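You operate a simulated robot arm through the tools that you are given. There is no shell and no other tool.

The job below is to be done with a simulated robot arm. You get a single attempt, and the scene is never put back.

JOB
Blow the loose hose through at 2 bar, then leave that line shut and at zero.
Fine: inlet valve and clamped regulator first; the hose end valve open for two seconds or more.

The check looks at the end state, three seconds after you hand in, the way a careful person would. Anything else that was tipped, shoved, dropped, spilled or broken makes it a failure.

ROBOT AND FRAMES
A 7-joint arm with a fingered hand, fixed in place. Base frame: the origin is on the floor under the middle of its stand, x ahead of it, y to its left, z up. Readings come in mm, rad, newtons and seconds.
With the tool pointing down near the work surface it reaches from about 180 to 640 mm from the base axis. Its first joint turns from -2.007 to 2.007 rad. Payload 3.1 kg.
Tool frame: the origin (TCP) lies between the finger pads and is the grasp point; the fingertips stand 22 mm ahead of it; z points along the fingers, y is the line along which they close. The gripper opens to 112 mm; its body begins 60 mm behind the TCP. The gripper is a hand of 3 fingers: y runs from the thumb to the fingers, the wrist lies at [0, 0, -218] in the tool frame, and closing takes about 1.5 s.
Orientation is that of the tool frame in the base frame, as a unit quaternion [w, x, y, z]. With the fingers straight down and closing along the base's y, the tool's x points along the base's -x, its y along +y and its z along -z.

CONTROLS
- The arm moves only by the tool move_arm. Its argument "moves" is a list of rows, each a list of 7 numbers: the closure in counts, from 0 (fully open) to 255 (shut), then the shift along the tool's x, y, z in cm, then the turn, a rotation vector about the tool's x, y, z in degrees. In form: [[claw, x, y, z, rx, ry, rz], ...]. A call has 1 to 20 rows; each row is the pose to reach, as a shift and turn from the pose commanded when the call began, along the tool's axes at that moment. Rows are played at 5 a second. More than 50 mm and 0.15 rad between two rows, or a gripper value outside its range, and nothing of the call is played. A pose out of reach is approached as far as the arm can. The call stops where the force on the tool passes 40 N (or 10 N more than at its start, if that is more) or the arm is blocked; 0.2 s more then pass. Each finger travels about 108 mm/s and halts on what it meets, pressing with about 22 N; the grip force reading is that of the motor and also rises with nothing between the fingers. The clock runs only during rows and for 0.2 s after the last one: add rows that repeat a pose to give the fingers time. It gives the time, the measured TCP pose, the force on the tool (base axes), the opening and the grip force at its end, in the units of the frame above (readings bear some noise), with the torque about the TCP (base axes, N m) and any sound that the robot's microphone picked up.
- Cameras (640 x 400 px; columns grow to the right, rows downward): "scene" is fixed at [55.3, 637.8, 1459.7]; the picture's right is [-0.80, -0.60, 0.00], its down [-0.30, 0.40, -0.87] and it looks along [0.52, -0.69, -0.50] (base axes); focal length 319 px, centre (320, 200). "wrist" rides on the gripper at [66, 3, -80] in the tool frame; the picture's right is [-0.05, 1.00, 0.00], its down [-0.77, -0.04, -0.64] and it looks along [-0.64, -0.03, 0.77] (tool axes); focal length 275 px, centre (320, 200). There is no depth. A picture from a camera that has moved, and an enlarged one, comes with that camera's place and axes in the base frame and with its lens. The place of the scene camera against the robot may be out by one fixed shift of up to 18 mm in any direction.
- snapshot(camera): a new picture of that camera. It takes no simulated time.
- lift_body(by): slides the trunk up (or, below 0, down) by that many mm; the arm rides with it, the base frame stays. It gives what a move gives, with no picture.
- preshape(shape): the hand has 3 fingers and takes this shape, open, in about a second: jaw (thumb against the fingers, like two jaws); tri (thumb and two fingers); tip (a fingertip pinch); poke (one finger out to press); point (the index stretched); flat (the hand flat); cup (the hand cupped); fist (a fist). The gripper value then closes the fingers along that shape, each until it touches; the sizes above hold for jaw. It gives what a move gives, with no picture.
- close_up(camera, box): a new picture of the part [left, top, right, bottom] of that camera's present view, enlarged. It takes no simulated time.
- finish_job(): hands the job in; it is judged then, once.

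Places have to be worked out from the pictures, the camera data and where the tool is seen. Open the gripper and draw the arm clear of the work before you hand the job in, unless the task says otherwise.

The tools are called after "Request:" as name(argument=value, ...) on one line, values as JSON. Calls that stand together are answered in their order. move_arm: Moves the arm, as the interface text tells. Its arguments: {"type":"object","properties":{"moves":{"type":"array","items":{"type":"array","items":{"type":"number"}}}},"required":["moves"]} The other tools are called the same way: lift_body (by) moves the trunk up or down; preshape (shape) gives the hand a shape; snapshot (camera) takes a picture; close_up (camera, box) takes an enlarged picture of a part of a camera's view; finish_job () hands the job in.

At the start:

```text
time: 0.0
position: [496.3, -95.1, 1082.5]
tcp_rot: [0.0, 0.0, 1.0, 0.0]
wrist_force: [0.2, -0.3, -0.2]
torque: [0.0, -0.03, 0.04]
width: 111.9
finger_force: 0.1
shape: jaw
trunk travel left (down, up): [-625.0, 365.0]
```

scene: 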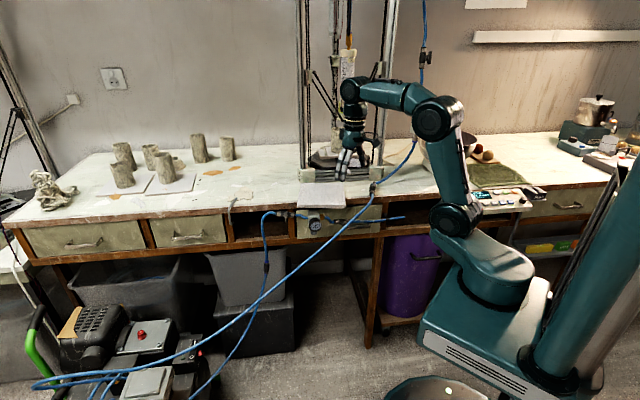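
wrist: 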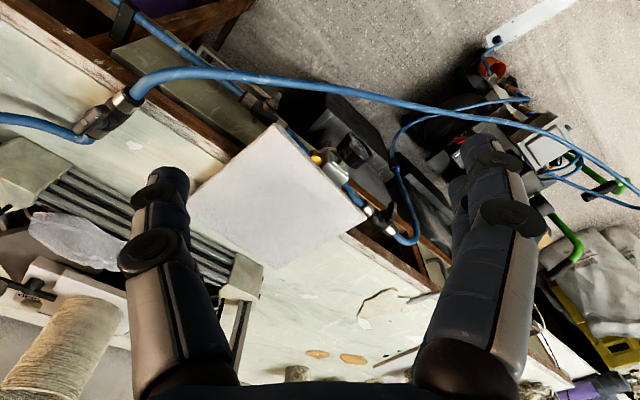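

I begin by looking closely at the regulator and hoses on the front edge of the bench before moving anything.

Request:
close_up(camera="scene", box=[240, 180, 440, 305])

Request:
close_up(camera="wrist", box=[240, 80, 440, 260])

Request:
close_up(camera="scene", box=[0, 280, 240, 400])

Request:
close_up(camera="scene", box=[290, 0, 480, 120])

```text
3.20 times, centred on (340, 242) of scene
camera zoom: at [55.3, 637.8, 1459.7], right [-0.8, -0.6, 0.0], down [-0.3, 0.4, -0.87], along [0.52, -0.69, -0.5], focal length 1021 px, centre (256, 64)
```

zoom: 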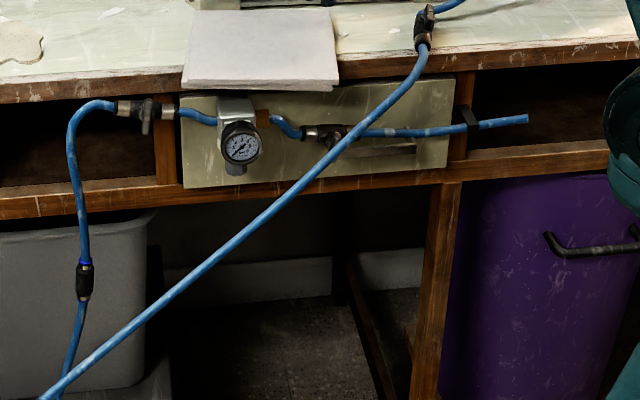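

```text
2.22 times, centred on (340, 170) of wrist
camera zoom: at [429.9, -91.7, 1165.6], right [0.05, 1.0, 0.0], down [0.77, -0.04, 0.64], along [0.64, -0.03, -0.77], focal length 612 px, centre (276, 267)
```

zoom: 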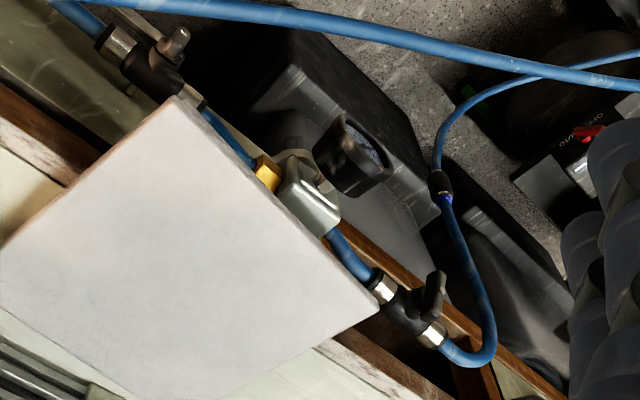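

```text
2.67 times, centred on (120, 340) of scene
camera zoom: at [55.3, 637.8, 1459.7], right [-0.8, -0.6, 0.0], down [-0.3, 0.4, -0.87], along [0.52, -0.69, -0.5], focal length 851 px, centre (853, -173)
```

zoom: 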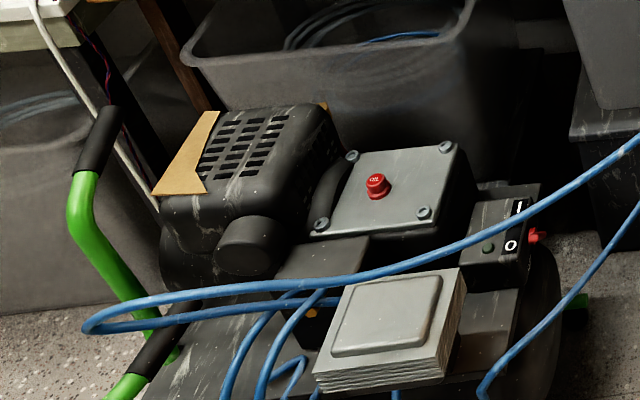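

```text
3.33 times, centred on (385, 60) of scene
camera zoom: at [55.3, 637.8, 1459.7], right [-0.8, -0.6, 0.0], down [-0.3, 0.4, -0.87], along [0.52, -0.69, -0.5], focal length 1064 px, centre (103, 667)
```

zoom: 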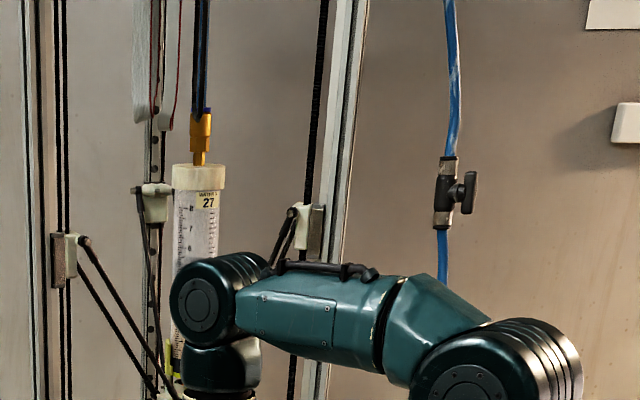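

The line of interest runs from the left valve through the gauge/regulator to a right valve and a loose hose end. I zoom further on each piece to read the lever states and the gauge.

Request:
close_up(camera="scene", box=[260, 200, 330, 244])

Request:
close_up(camera="scene", box=[325, 205, 415, 261])

Request:
close_up(camera="scene", box=[302, 205, 334, 240])

Request:
close_up(camera="wrist", box=[300, 120, 440, 250])

Request:
close_up(camera="scene", box=[90, 310, 240, 400])

Request:
close_up(camera="wrist", box=[60, 0, 300, 150])

```text
9.09 times, centred on (295, 222) of scene
camera zoom: at [55.3, 637.8, 1459.7], right [-0.8, -0.6, 0.0], down [-0.3, 0.4, -0.87], along [0.52, -0.69, -0.5], focal length 2902 px, centre (547, 0)
```

zoom: 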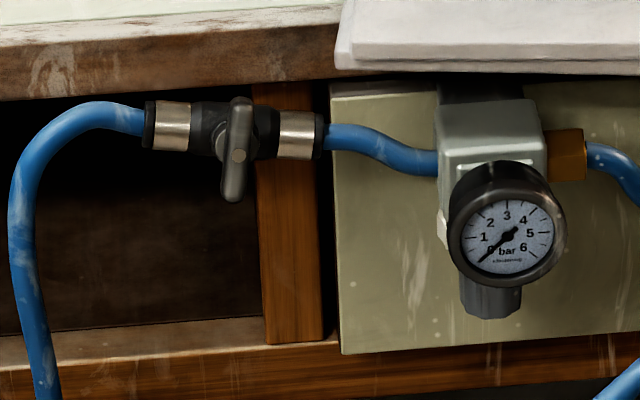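

```text
7.11 times, centred on (370, 233) of scene
camera zoom: at [55.3, 637.8, 1459.7], right [-0.8, -0.6, 0.0], down [-0.3, 0.4, -0.87], along [0.52, -0.69, -0.5], focal length 2270 px, centre (-36, -35)
```

zoom: 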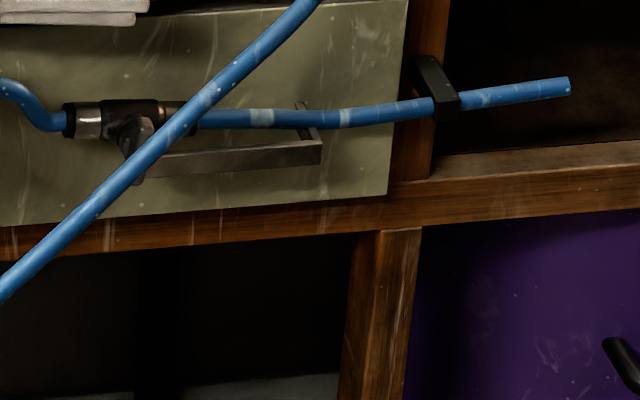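

```text
11.43 times, centred on (318, 222) of scene
camera zoom: at [55.3, 637.8, 1459.7], right [-0.8, -0.6, 0.0], down [-0.3, 0.4, -0.87], along [0.52, -0.69, -0.5], focal length 3648 px, centre (343, -57)
```

zoom: 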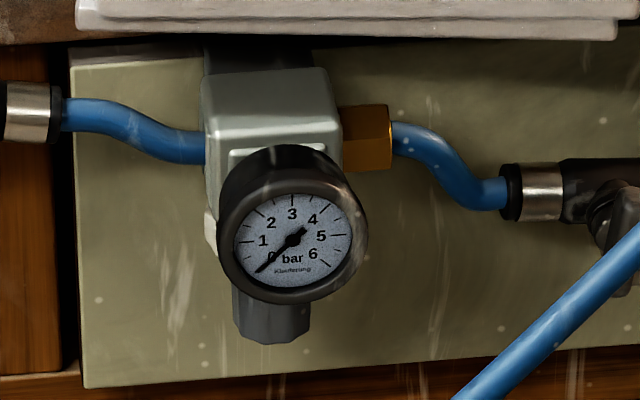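

```text
3.08 times, centred on (370, 185) of wrist
camera zoom: at [429.9, -91.7, 1165.6], right [0.05, 1.0, 0.0], down [0.77, -0.04, 0.64], along [0.64, -0.03, -0.77], focal length 847 px, centre (166, 246)
```

zoom: 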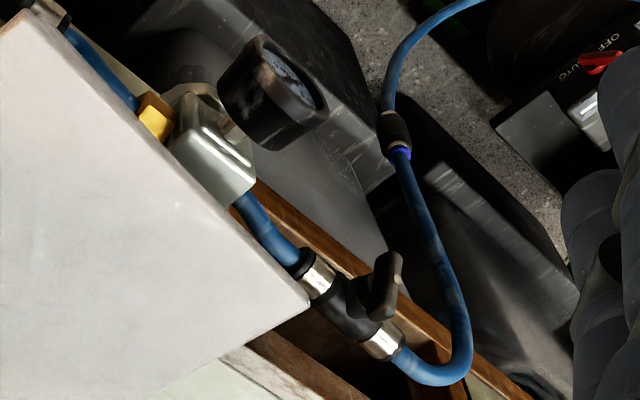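

```text
4.27 times, centred on (165, 355) of scene
camera zoom: at [55.3, 637.8, 1459.7], right [-0.8, -0.6, 0.0], down [-0.3, 0.4, -0.87], along [0.52, -0.69, -0.5], focal length 1362 px, centre (981, -461)
```

zoom: 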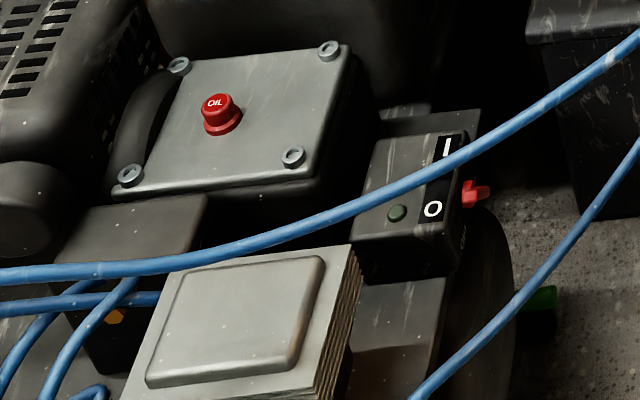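

```text
2.67 times, centred on (180, 75) of wrist
camera zoom: at [429.9, -91.7, 1165.6], right [0.05, 1.0, 0.0], down [0.77, -0.04, 0.64], along [0.64, -0.03, -0.77], focal length 734 px, centre (693, 533)
```

zoom: 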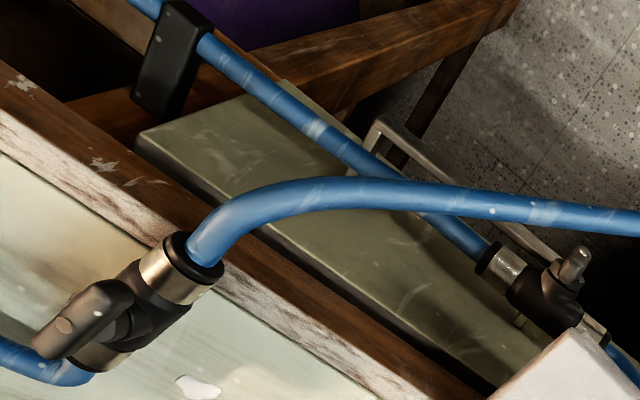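

The inlet valve handle works out near [685, -8, 885], the gauge near [593, -51, 865] and the end valve near [544, -150, 835]. The bench front therefore runs at about 45° in the base frame, with a second hose hanging just in front of the end valve. I back the hand off outward and turn it to face the bench, for a frontal wrist view.

Request:
move_arm(moves=[[0, 0.73, 2.17, 0.91, 2.18, -5.26, 4.67], [0, 1.47, 4.33, 1.82, 4.36, -10.52, 9.34], [0, 2.2, 6.5, 2.73, 6.54, -15.78, 14.01], [0, 2.93, 8.67, 3.64, 8.72, -21.04, 18.68], [0, 3.67, 10.83, 4.56, 10.89, -26.29, 23.36], [0, 4.4, 13.0, 5.47, 13.07, -31.55, 28.03], [0, 5.13, 15.17, 6.38, 15.25, -36.81, 32.7], [0, 5.87, 17.33, 7.29, 17.43, -42.07, 37.37], [0, 6.6, 19.5, 8.2, 19.61, -47.33, 42.04], [0, 6.6, 19.5, 8.2, 19.61, -47.33, 42.04]])

```text
time: 2.2
position: [429.3, 99.3, 1001.9]
tcp_rot: [0.391, 0.346, 0.837, -0.161]
wrist_force: [0.1, -0.5, 0.2]
torque: [-0.01, 0.0, 0.0]
width: 111.6
finger_force: 0.1
shape: jaw
trunk travel left (down, up): [-625.0, 365.0]
```

The hand is now at [429, 99, 1002], tilted toward the bench. I take pictures from here.

Request:
snapshot(camera="wrist")

Request:
snapshot(camera="scene")

```text
taken
camera wrist: at [358.6, 175.4, 1004.0], right [0.73, 0.69, 0.04], down [-0.02, -0.03, 1.0], along [0.69, -0.73, -0.01], focal length 275 px, centre (320, 200)
```

wrist: 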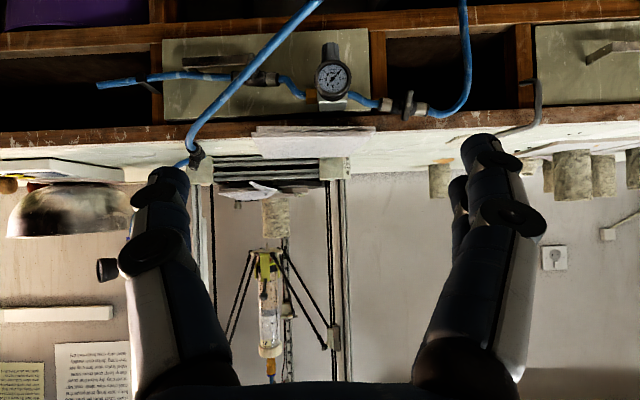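

```text
taken
```

scene: 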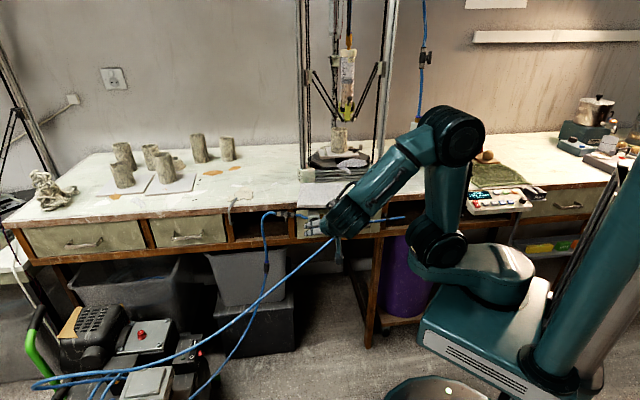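

The view is frontal but upside down. I lower the trunk 140 mm so the camera comes level with the valves, about 250 mm out from them and clear of the hanging hose.

Request:
lift_body(by=-140)

Request:
snapshot(camera="wrist")

Request:
close_up(camera="wrist", box=[360, 110, 480, 220])

Request:
close_up(camera="wrist", box=[280, 90, 400, 200])

Request:
close_up(camera="wrist", box=[140, 110, 300, 240])

```text
time: 3.9
position: [430.7, 99.8, 861.7]
tcp_rot: [0.389, 0.347, 0.838, -0.162]
wrist_force: [0.5, 0.4, 0.3]
torque: [0.01, 0.03, 0.03]
width: 111.8
finger_force: 0.1
shape: jaw
trunk travel left (down, up): [-485.0, 505.0]
```

```text
taken
camera wrist: at [358.6, 176.0, 864.1], right [0.73, 0.69, 0.04], down [-0.02, -0.03, 1.0], along [0.69, -0.73, -0.01], focal length 275 px, centre (320, 200)
```

wrist: 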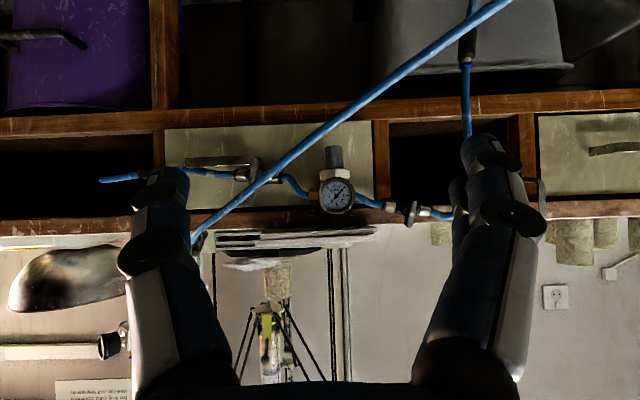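

```text
3.64 times, centred on (420, 165) of wrist
camera zoom: at [358.6, 176.0, 864.1], right [0.73, 0.69, 0.04], down [-0.02, -0.03, 1.0], along [0.69, -0.73, -0.01], focal length 1001 px, centre (-44, 327)
```

zoom: 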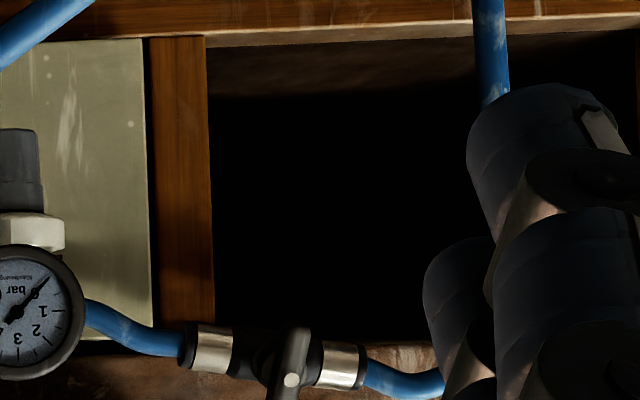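

```text
3.64 times, centred on (340, 145) of wrist
camera zoom: at [358.6, 176.0, 864.1], right [0.73, 0.69, 0.04], down [-0.02, -0.03, 1.0], along [0.69, -0.73, -0.01], focal length 1001 px, centre (247, 400)
```

zoom: 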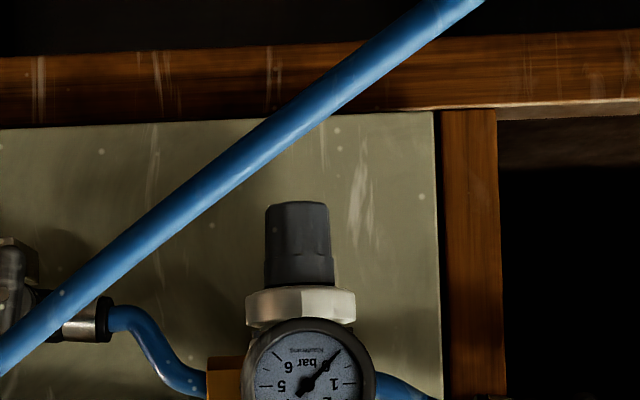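

```text
3.08 times, centred on (220, 175) of wrist
camera zoom: at [358.6, 176.0, 864.1], right [0.73, 0.69, 0.04], down [-0.02, -0.03, 1.0], along [0.69, -0.73, -0.01], focal length 847 px, centre (628, 277)
```

zoom: 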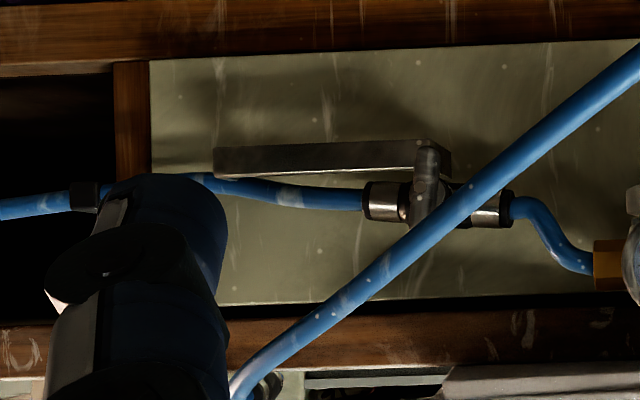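

The regulator knob is the dark cylinder hanging under the gauge, around [618, -69, 791–820]. Both valve levers stand crosswise (shut), and the gauge reads 0. For depth, I move the camera sideways along the bench by 90 mm and look again.

Request:
move_arm(moves=[[0, 0, 3, 0, 0, 0, 0], [0, 0, 6, 0, 0, 0, 0], [0, 0, 9, 0, 0, 0, 0], [0, 0, 9, 0, 0, 0, 0]])

Request:
snapshot(camera="wrist")

Request:
close_up(camera="wrist", box=[280, 150, 400, 230])

Request:
close_up(camera="wrist", box=[200, 120, 320, 220])

Request:
close_up(camera="wrist", box=[60, 100, 240, 240])

```text
time: 4.9
position: [494.8, 163.2, 860.9]
tcp_rot: [0.391, 0.346, 0.837, -0.161]
wrist_force: [0.0, 0.2, 0.5]
torque: [0.01, 0.0, -0.02]
width: 111.9
finger_force: 0.0
shape: jaw
trunk travel left (down, up): [-485.0, 505.0]
```

```text
taken
camera wrist: at [422.5, 240.4, 864.4], right [0.73, 0.69, 0.04], down [-0.02, -0.03, 1.0], along [0.69, -0.73, -0.01], focal length 275 px, centre (320, 200)
```

wrist: 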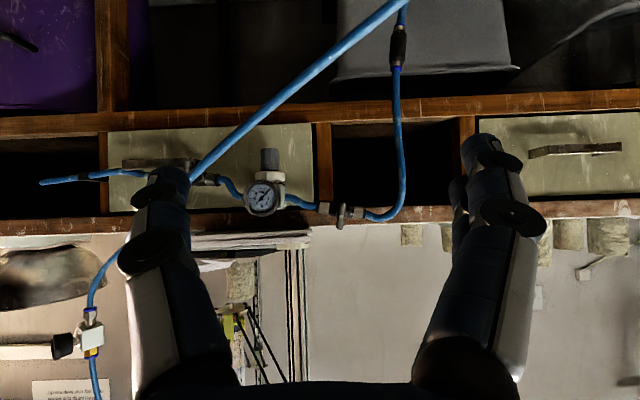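

```text
5.00 times, centred on (340, 190) of wrist
camera zoom: at [422.5, 240.4, 864.4], right [0.73, 0.69, 0.04], down [-0.02, -0.03, 1.0], along [0.69, -0.73, -0.01], focal length 1376 px, centre (220, 250)
```

zoom: 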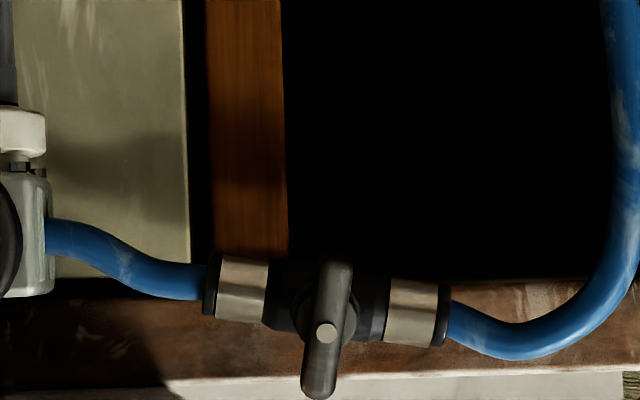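

```text
4.00 times, centred on (260, 170) of wrist
camera zoom: at [422.5, 240.4, 864.4], right [0.73, 0.69, 0.04], down [-0.02, -0.03, 1.0], along [0.69, -0.73, -0.01], focal length 1101 px, centre (560, 320)
```

zoom: 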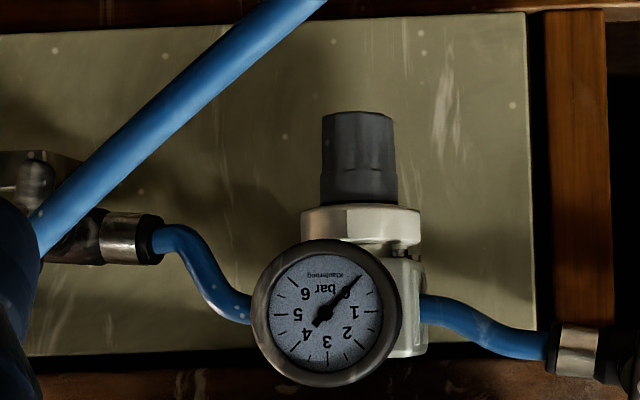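

```text
2.86 times, centred on (150, 170) of wrist
camera zoom: at [422.5, 240.4, 864.4], right [0.73, 0.69, 0.04], down [-0.02, -0.03, 1.0], along [0.69, -0.73, -0.01], focal length 786 px, centre (806, 286)
```

zoom: 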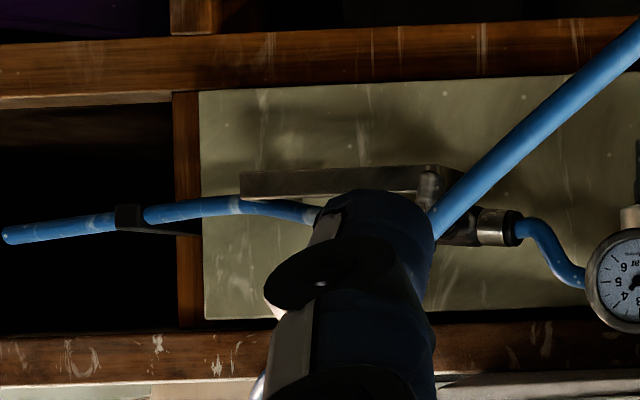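

Stereo puts the inlet lever's centre at about [689, -2, 884], the knob axis at about [640, -90, 787–819], and the hanging hose about 100 mm in front of the knob. The inlet lever leans about 11°. I swing the hand level in front of the inlet lever, 70 mm short of it and partly closed, for a near look.

Request:
move_arm(moves=[[30, -1.94, 0.29, 1.8, -0.57, -5.69, 1.56], [60, -3.87, 0.58, 3.6, -1.14, -11.38, 3.12], [90, -5.81, 0.87, 5.4, -1.71, -17.07, 4.68], [120, -7.74, 1.17, 7.19, -2.27, -22.77, 6.25], [120, -9.68, 1.46, 8.99, -2.84, -28.46, 7.81], [120, -11.61, 1.75, 10.79, -3.41, -34.15, 9.37], [120, -13.55, 2.04, 12.59, -3.98, -39.84, 10.93], [120, -13.55, 2.04, 12.59, -3.98, -39.84, 10.93]])

Request:
snapshot(camera="wrist")

Request:
snapshot(camera="scene")

```text
time: 6.7
position: [637.6, 46.6, 883.8]
tcp_rot: [0.677, 0.333, 0.623, -0.205]
wrist_force: [-0.7, 0.2, 0.7]
torque: [0.02, -0.02, 0.01]
width: 60.0
finger_force: 0.0
shape: jaw
trunk travel left (down, up): [-485.0, 505.0]
```

```text
taken
camera wrist: at [592.4, 116.5, 821.6], right [0.69, 0.69, 0.24], down [-0.58, 0.32, 0.75], along [0.44, -0.65, 0.62], focal length 275 px, centre (320, 200)
```

wrist: 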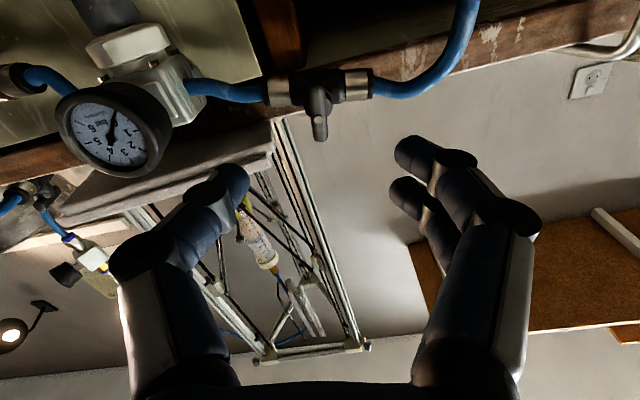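

```text
taken
```

scene: 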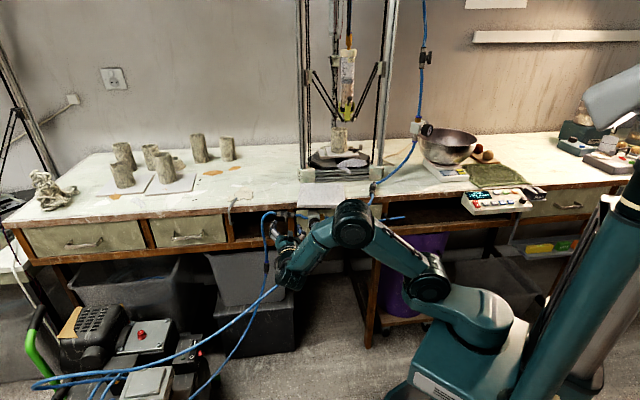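

The hand is level in front of the inlet lever. I zoom in to see the lever's stand-off from the valve body.

Request:
close_up(camera="wrist", box=[240, 40, 400, 150])

Request:
close_up(camera="scene", box=[255, 195, 345, 255])

Request:
close_up(camera="wrist", box=[0, 0, 220, 190])

```text
3.64 times, centred on (320, 95) of wrist
camera zoom: at [592.4, 116.5, 821.6], right [0.69, 0.69, 0.24], down [-0.58, 0.32, 0.75], along [0.44, -0.65, 0.62], focal length 1001 px, centre (320, 582)
```

zoom: 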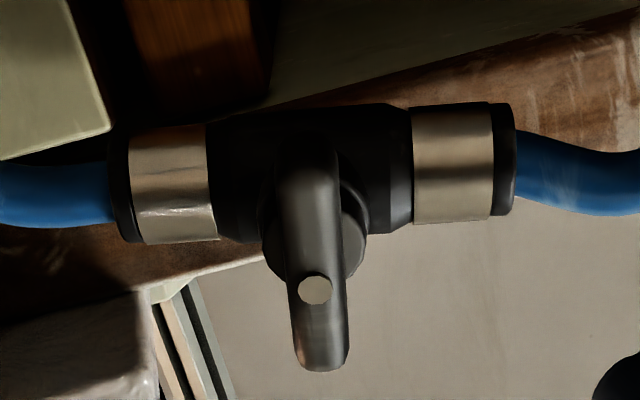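

```text
6.67 times, centred on (300, 225) of scene
camera zoom: at [55.3, 637.8, 1459.7], right [-0.8, -0.6, 0.0], down [-0.3, 0.4, -0.87], along [0.52, -0.69, -0.5], focal length 2128 px, centre (453, 33)
```

zoom: 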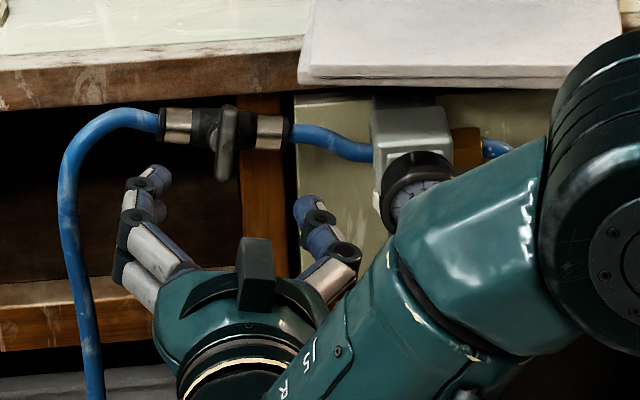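

```text
2.11 times, centred on (110, 95) of wrist
camera zoom: at [592.4, 116.5, 821.6], right [0.69, 0.69, 0.24], down [-0.58, 0.32, 0.75], along [0.44, -0.65, 0.62], focal length 580 px, centre (762, 421)
```

zoom: 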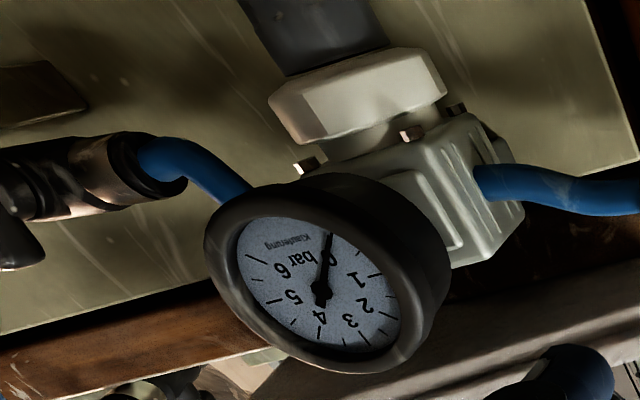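

The lever's front face lies 71 mm ahead of the TCP and nearly centred, with the valve body about 23 mm behind it. I advance 63 mm so the fingertips straddle the lever without touching the body, then check.

Request:
move_arm(moves=[[120, -0.03, 0.07, 2.1, 0, 0, 0], [120, -0.05, 0.14, 4.2, 0, 0, 0], [120, -0.08, 0.2, 5.5, 0, 0, 0], [120, -0.08, 0.2, 6.3, 0, 0, 0], [120, -0.08, 0.2, 6.3, 0, 0, 0]])

Request:
snapshot(camera="wrist")

Request:
close_up(camera="scene", box=[255, 195, 345, 255])

```text
time: 7.9
position: [683.8, 5.2, 884.0]
tcp_rot: [0.677, 0.334, 0.624, -0.204]
wrist_force: [0.4, -0.1, 0.2]
torque: [0.02, 0.01, 0.02]
width: 59.9
finger_force: 0.1
shape: jaw
trunk travel left (down, up): [-485.0, 505.0]
```

```text
taken
camera wrist: at [638.8, 73.6, 822.0], right [0.69, 0.69, 0.24], down [-0.58, 0.32, 0.75], along [0.44, -0.66, 0.62], focal length 275 px, centre (320, 200)
```

wrist: 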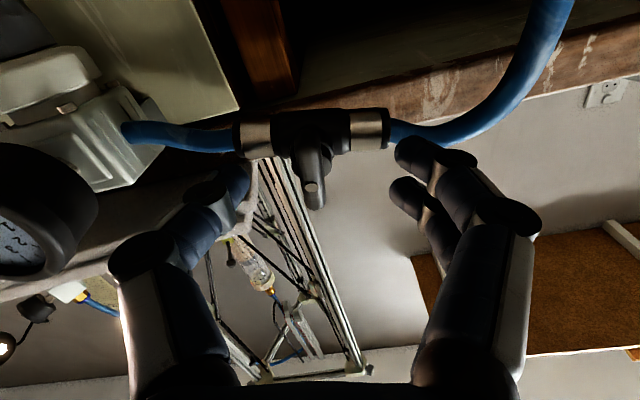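

```text
6.67 times, centred on (300, 225) of scene
camera zoom: at [55.3, 637.8, 1459.7], right [-0.8, -0.6, 0.0], down [-0.3, 0.4, -0.87], along [0.52, -0.69, -0.5], focal length 2128 px, centre (453, 33)
```

zoom: 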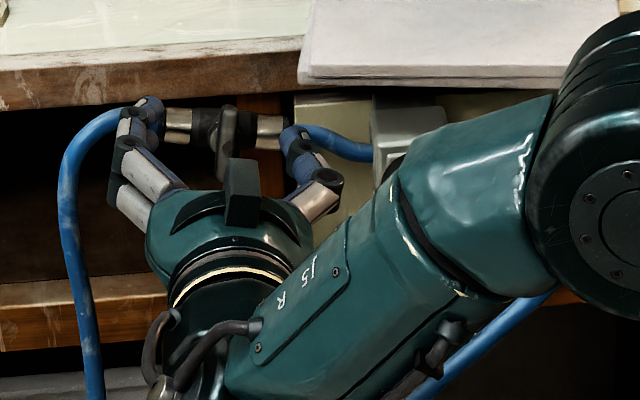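

Thumb and fingers straddle the lever with no contact force. I close on it and hold still.

Request:
move_arm(moves=[[170, 0, 0, 0, 0, 0, 0], [210, 0, 0, 0, 0, 0, 0], [255, 0, 0, 0, 0, 0, 0], [255, 0, 0, 0, 0, 0, 0], [255, 0, 0, 0, 0, 0, 0], [255, 0, 0, 0, 0, 0, 0], [255, 0, 0, 0, 0, 0, 0]])

Request:
snapshot(camera="wrist")

```text
time: 9.5
position: [685.2, 5.9, 884.1]
tcp_rot: [0.676, 0.335, 0.623, -0.205]
wrist_force: [1.7, -1.3, 0.6]
torque: [0.0, -0.03, 0.04]
width: 4.1
finger_force: 21.9
shape: jaw
trunk travel left (down, up): [-485.0, 505.0]
```

```text
taken
camera wrist: at [638.9, 73.6, 821.9], right [0.69, 0.69, 0.24], down [-0.58, 0.32, 0.75], along [0.44, -0.66, 0.62], focal length 275 px, centre (320, 200)
```

wrist: 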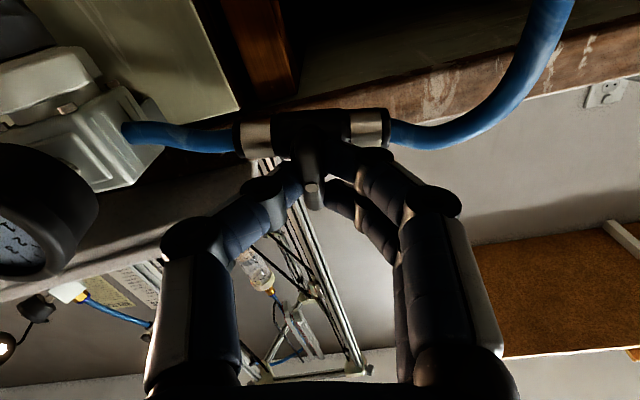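

The fingers closed to a 4 mm reading with 22 N. I zoom in to see whether the lever is really pinched.

Request:
close_up(camera="wrist", box=[230, 90, 410, 220])

Request:
close_up(camera="scene", box=[265, 195, 315, 230])

```text
3.08 times, centred on (320, 155) of wrist
camera zoom: at [638.9, 73.6, 821.9], right [0.69, 0.69, 0.24], down [-0.58, 0.32, 0.75], along [0.44, -0.66, 0.62], focal length 847 px, centre (320, 338)
```

zoom: 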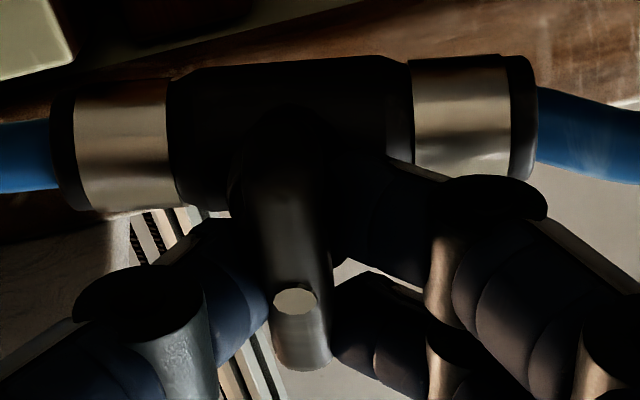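

```text
11.43 times, centred on (290, 212) of scene
camera zoom: at [55.3, 637.8, 1459.7], right [-0.8, -0.6, 0.0], down [-0.3, 0.4, -0.87], along [0.52, -0.69, -0.5], focal length 3648 px, centre (663, 57)
```

zoom: 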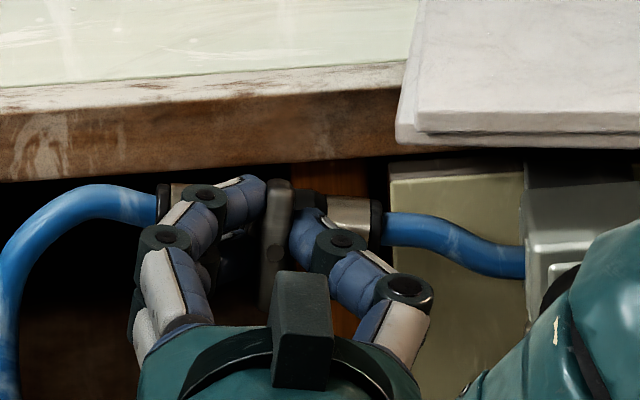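

The lever is held between the thumb and the two fingers. Valves usually open counter-clockwise as seen from outside, which is a negative turn about tool z, so I try 16° that way and read the torque.

Request:
move_arm(moves=[[255, 0, 0, 0, 0, 0, -4], [255, 0, 0, 0, 0, 0, -8], [255, 0, 0, 0, 0, 0, -12], [255, 0, 0, 0, 0, 0, -16], [255, 0, 0, 0, 0, 0, -16]])

Request:
close_up(camera="wrist", box=[230, 90, 410, 220])

Request:
close_up(camera="scene", box=[265, 195, 315, 230])

```text
time: 10.7
position: [684.4, 5.1, 884.9]
tcp_rot: [0.641, 0.243, 0.665, -0.297]
wrist_force: [3.3, 2.4, -4.7]
torque: [0.09, 0.03, 0.13]
width: 4.5
finger_force: 21.9
shape: jaw
trunk travel left (down, up): [-485.0, 505.0]
```

```text
3.08 times, centred on (320, 155) of wrist
camera zoom: at [626.4, 61.3, 819.7], right [0.71, 0.71, -0.04], down [-0.43, 0.47, 0.77], along [0.56, -0.53, 0.63], focal length 847 px, centre (320, 338)
```

zoom: 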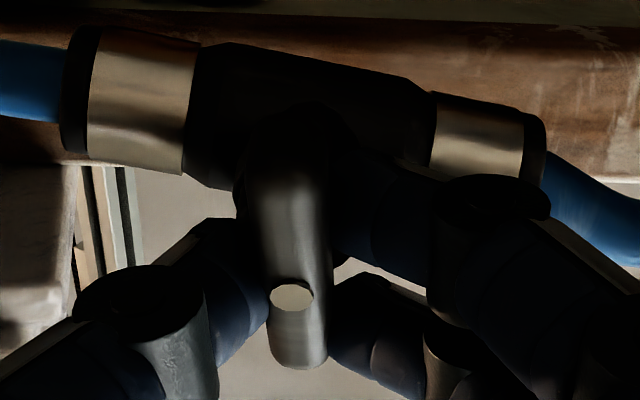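

```text
11.43 times, centred on (290, 212) of scene
camera zoom: at [55.3, 637.8, 1459.7], right [-0.8, -0.6, 0.0], down [-0.3, 0.4, -0.87], along [0.52, -0.69, -0.5], focal length 3648 px, centre (663, 57)
```

zoom: 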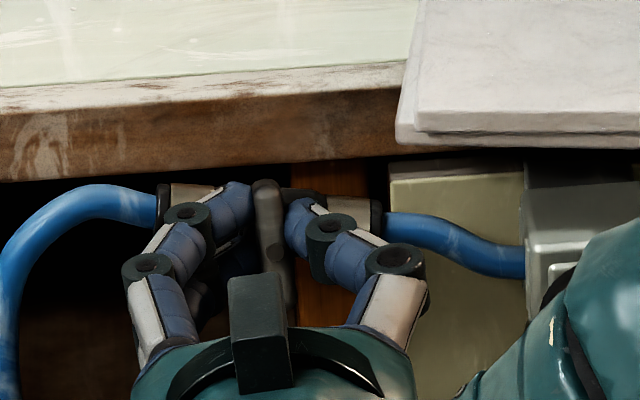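

The lever follows the hand with little torque, so this is the right way. I turn the remaining 74°.

Request:
move_arm(moves=[[255, 0, 0, 0, 0, 0, -6], [255, 0, 0, 0, 0, 0, -12], [255, 0, 0, 0, 0, 0, -18], [255, 0, 0, 0, 0, 0, -24], [255, 0, 0, 0, 0, 0, -30], [255, 0, 0, 0, 0, 0, -36], [255, 0, 0, 0, 0, 0, -42], [255, 0, 0, 0, 0, 0, -48], [255, 0, 0, 0, 0, 0, -54], [255, 0, 0, 0, 0, 0, -60], [255, 0, 0, 0, 0, 0, -66], [255, 0, 0, 0, 0, 0, -71], [255, 0, 0, 0, 0, 0, -74], [255, 0, 0, 0, 0, 0, -74]])

Request:
snapshot(camera="wrist")

Request:
close_up(camera="scene", box=[255, 190, 335, 245])

```text
time: 13.7
position: [685.0, 7.6, 882.5]
tcp_rot: [0.332, -0.207, 0.678, -0.622]
wrist_force: [-8.5, 13.7, -21.4]
torque: [0.66, 0.35, 0.29]
width: 4.9
finger_force: 22.2
shape: jaw
trunk travel left (down, up): [-485.0, 505.0]
```

```text
taken
camera wrist: at [583.1, 19.0, 869.2], right [0.17, 0.17, -0.97], down [0.08, 0.98, 0.19], along [0.98, -0.11, 0.15], focal length 275 px, centre (320, 200)
```

wrist: 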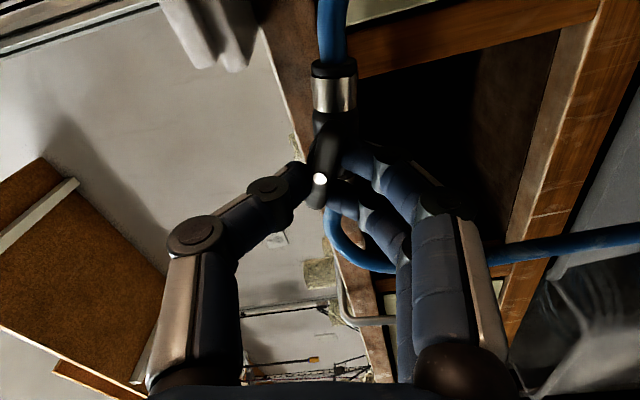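

```text
7.27 times, centred on (295, 218) of scene
camera zoom: at [55.3, 637.8, 1459.7], right [-0.8, -0.6, 0.0], down [-0.3, 0.4, -0.87], along [0.52, -0.69, -0.5], focal length 2321 px, centre (502, 73)
```

zoom: 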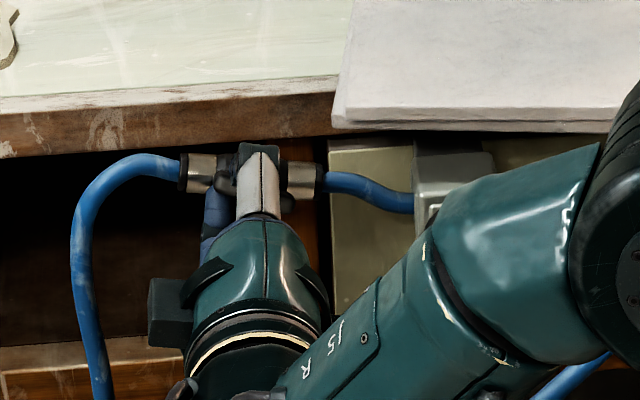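

The lever looks in line with the valve, with some side load (about 27 N). I zoom in to judge the angle before letting go.

Request:
close_up(camera="wrist", box=[250, 40, 420, 240])

Request:
close_up(camera="scene", box=[270, 200, 305, 225])

```text
2.00 times, centred on (335, 140) of wrist
camera zoom: at [583.1, 19.0, 869.2], right [0.17, 0.17, -0.97], down [0.08, 0.98, 0.19], along [0.98, -0.11, 0.15], focal length 551 px, centre (290, 320)
```

zoom: 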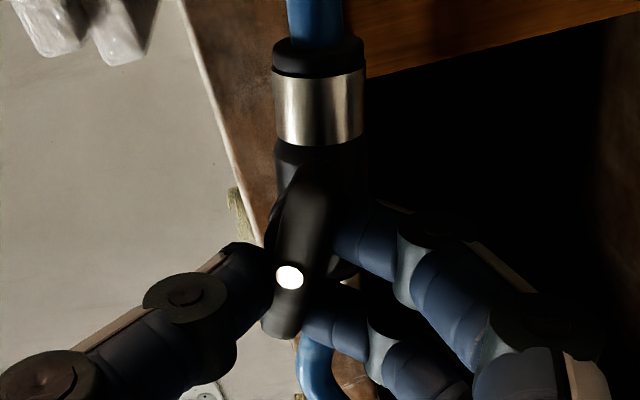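

```text
16.00 times, centred on (288, 212) of scene
camera zoom: at [55.3, 637.8, 1459.7], right [-0.8, -0.6, 0.0], down [-0.3, 0.4, -0.87], along [0.52, -0.69, -0.5], focal length 5107 px, centre (840, 0)
```

zoom: 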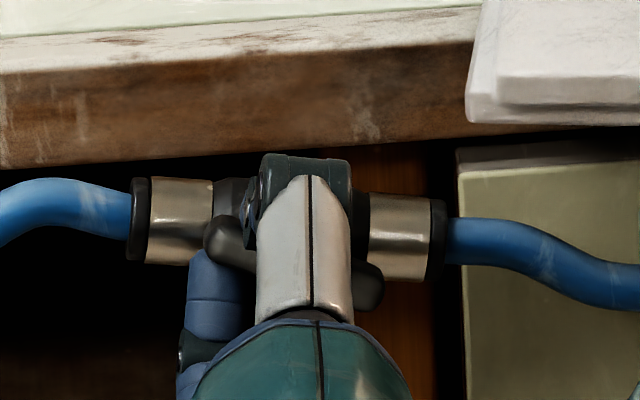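

The lever lags the hand by about 13–15° and is not yet parallel to the valve body. I ease the side load (2 mm outward, 2 mm down) and turn a further 14°.

Request:
move_arm(moves=[[255, 0, 0.1, -0.1, 0, 0, 0], [255, 0, 0.2, -0.2, 0, 0, -3], [255, 0, 0.2, -0.2, 0, 0, -7], [255, 0, 0.2, -0.2, 0, 0, -11], [255, 0, 0.2, -0.2, 0, 0, -14], [255, 0, 0.2, -0.2, 0, 0, -14]])

Request:
close_up(camera="wrist", box=[250, 40, 420, 240])

Request:
close_up(camera="scene", box=[270, 200, 305, 225])

```text
time: 15.1
position: [684.9, 8.1, 881.3]
tcp_rot: [-0.255, 0.287, -0.647, 0.658]
wrist_force: [0.7, 8.3, -16.1]
torque: [0.48, 0.21, 0.3]
width: 4.7
finger_force: 21.9
shape: jaw
trunk travel left (down, up): [-485.0, 505.0]
```

```text
2.00 times, centred on (335, 140) of wrist
camera zoom: at [581.3, 18.1, 883.4], right [0.0, 0.0, -1.0], down [0.09, 1.0, 0.0], along [1.0, -0.09, 0.0], focal length 551 px, centre (290, 320)
```

zoom: 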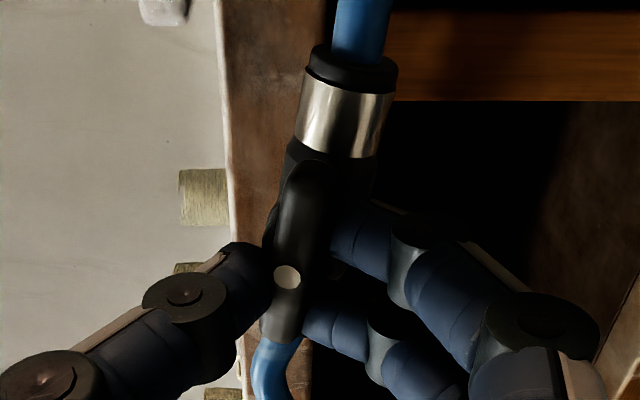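

```text
16.00 times, centred on (288, 212) of scene
camera zoom: at [55.3, 637.8, 1459.7], right [-0.8, -0.6, 0.0], down [-0.3, 0.4, -0.87], along [0.52, -0.69, -0.5], focal length 5107 px, centre (840, 0)
```

zoom: 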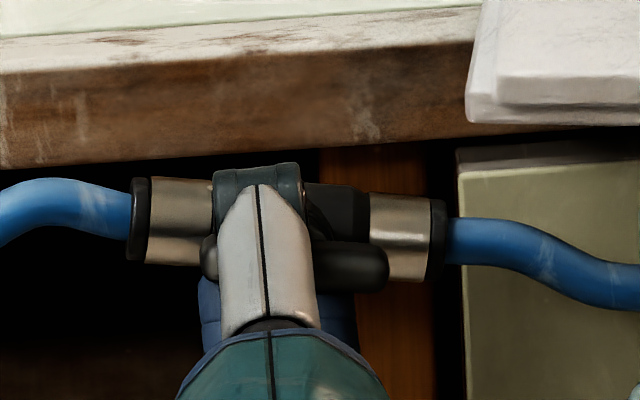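

The lever is now parallel to the valve body, so the inlet is open. I open the fingers and back straight out.

Request:
move_arm(moves=[[200, 0, 0, 0, 0, 0, 0], [120, 0, 0, 0, 0, 0, 0], [120, 0, 0, 0, 0, 0, 0], [120, 0, 0, 0, 0, 0, 0], [120, 0, 0, -2, 0, 0, 0], [120, 0, 0, -4, 0, 0, 0], [120, 0, 0, -6, 0, 0, 0], [120, 0, 0, -8, 0, 0, 0], [120, 0, 0, -8, 0, 0, 0]])

Request:
snapshot(camera="wrist")

Request:
snapshot(camera="scene")

Request:
close_up(camera="scene", box=[255, 190, 345, 250])

```text
time: 17.1
position: [626.1, 64.6, 883.9]
tcp_rot: [-0.256, 0.285, -0.647, 0.659]
wrist_force: [0.7, 1.0, -0.2]
torque: [-0.01, -0.01, 0.01]
width: 58.6
finger_force: 0.1
shape: jaw
trunk travel left (down, up): [-485.0, 505.0]
```

```text
taken
camera wrist: at [522.6, 74.0, 884.6], right [0.0, 0.0, -1.0], down [0.1, 1.0, 0.0], along [1.0, -0.1, 0.0], focal length 275 px, centre (320, 200)
```

wrist: 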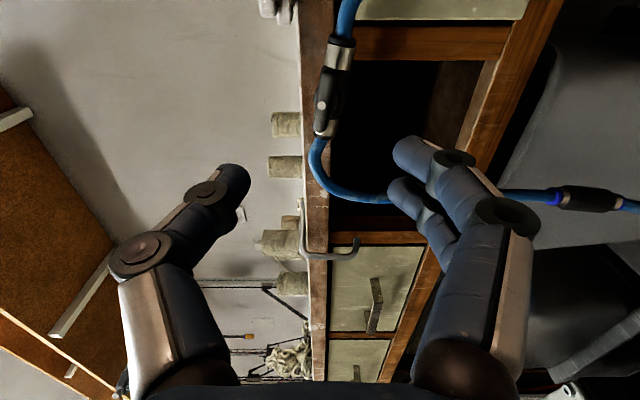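

```text
taken
```

scene: 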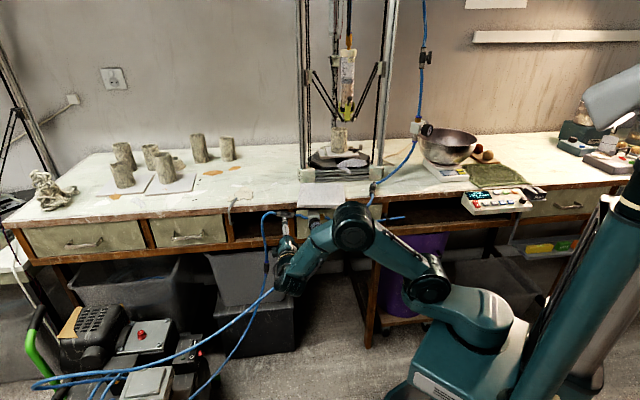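

```text
6.67 times, centred on (300, 220) of scene
camera zoom: at [55.3, 637.8, 1459.7], right [-0.8, -0.6, 0.0], down [-0.3, 0.4, -0.87], along [0.52, -0.69, -0.5], focal length 2128 px, centre (453, 67)
```

zoom: 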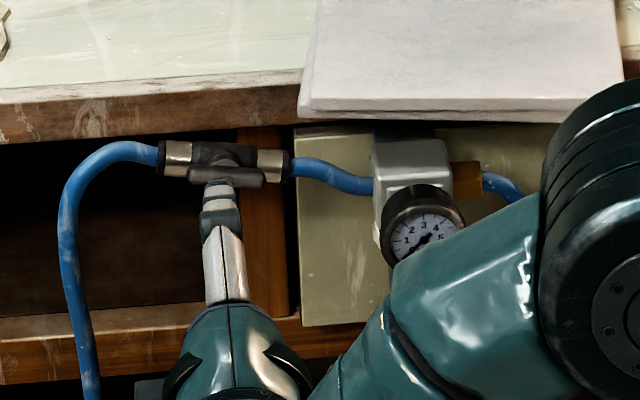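

The inlet lever now lies in line with its pipe. Next is the knob, which I want to reach from below, under both the gauge and the hanging hose. I first back the hand outward to about [452, 113, 880] and roll it upright again.

Request:
move_arm(moves=[[120, 0.7, 0.06, -1.2, 0, 0, 4], [120, 1.4, 0.12, -2.5, 0, 0, 11], [120, 2.1, 0.19, -3.8, 0, 0, 19], [120, 2.9, 0.26, -5.2, 0, 0, 27], [120, 3.7, 0.33, -6.6, 0, 0, 35], [120, 4.5, 0.4, -8.0, 0, 0, 43], [120, 5.3, 0.47, -9.4, 0, 0, 51], [120, 6.1, 0.54, -10.8, 0, 0, 59], [120, 6.9, 0.61, -12.2, 0, 0, 67], [120, 7.6, 0.68, -13.5, 0, 0, 75], [120, 8.3, 0.74, -14.7, 0, 0, 83], [120, 8.81, 0.79, -15.7, 0, 0, 90], [120, 8.81, 0.79, -15.7, 0, 0, 92.6], [120, 8.81, 0.79, -15.7, 0, 0, 92.6]])

Request:
snapshot(camera="scene")

Request:
snapshot(camera="wrist")

```text
time: 20.1
position: [451.7, 112.5, 880.2]
tcp_rot: [0.654, 0.269, 0.654, -0.27]
wrist_force: [-0.1, 0.4, -0.5]
torque: [0.0, 0.01, -0.01]
width: 58.5
finger_force: 0.0
shape: jaw
trunk travel left (down, up): [-485.0, 505.0]
```

```text
taken
```

scene: 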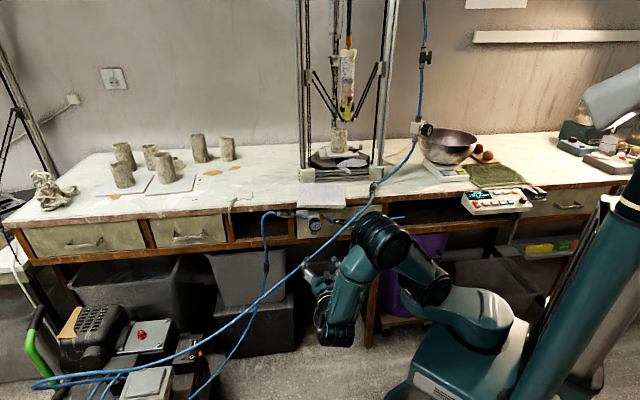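

```text
taken
camera wrist: at [397.6, 171.3, 815.0], right [0.71, 0.71, 0.05], down [-0.48, 0.42, 0.77], along [0.53, -0.57, 0.63], focal length 275 px, centre (320, 200)
```

wrist: 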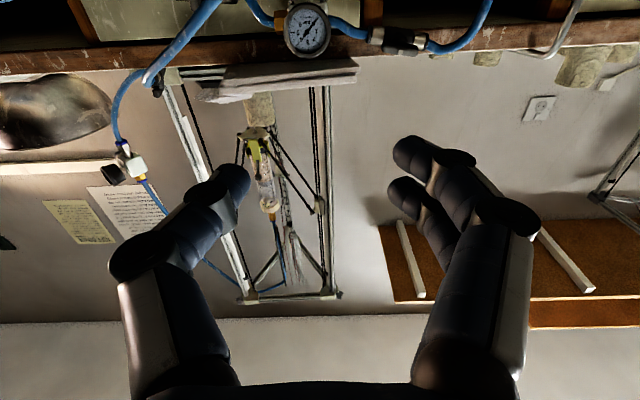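

The hand is clear of everything. I lower the trunk 220 mm, then look before pitching the hand upward under the hose.

Request:
lift_body(by=-220)

Request:
snapshot(camera="scene")

Request:
close_up(camera="scene", box=[250, 190, 350, 250])

```text
time: 22.4
position: [452.3, 110.6, 658.8]
tcp_rot: [0.653, 0.27, 0.654, -0.27]
wrist_force: [-0.4, -0.3, -0.2]
torque: [-0.02, 0.01, 0.0]
width: 58.8
finger_force: 0.1
shape: jaw
trunk travel left (down, up): [-265.0, 725.0]
```

```text
taken
```

scene: 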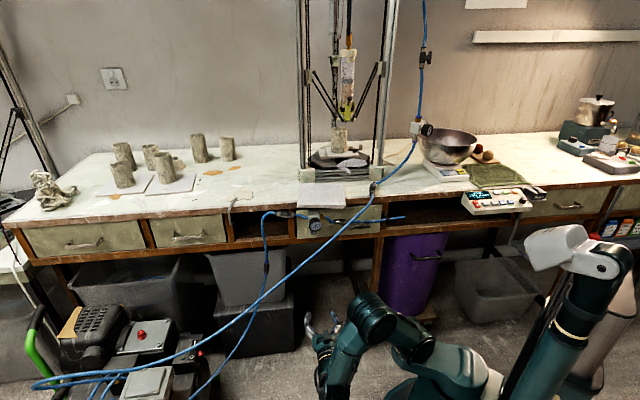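

```text
6.40 times, centred on (300, 220) of scene
camera zoom: at [55.3, 637.8, 1459.7], right [-0.8, -0.6, 0.0], down [-0.3, 0.4, -0.87], along [0.52, -0.69, -0.5], focal length 2043 px, centre (448, 72)
```

zoom: 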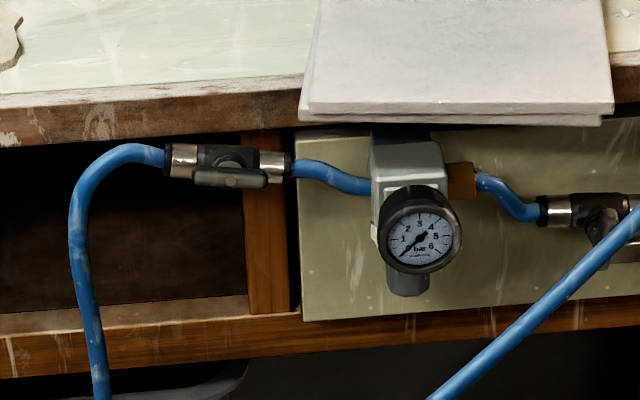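

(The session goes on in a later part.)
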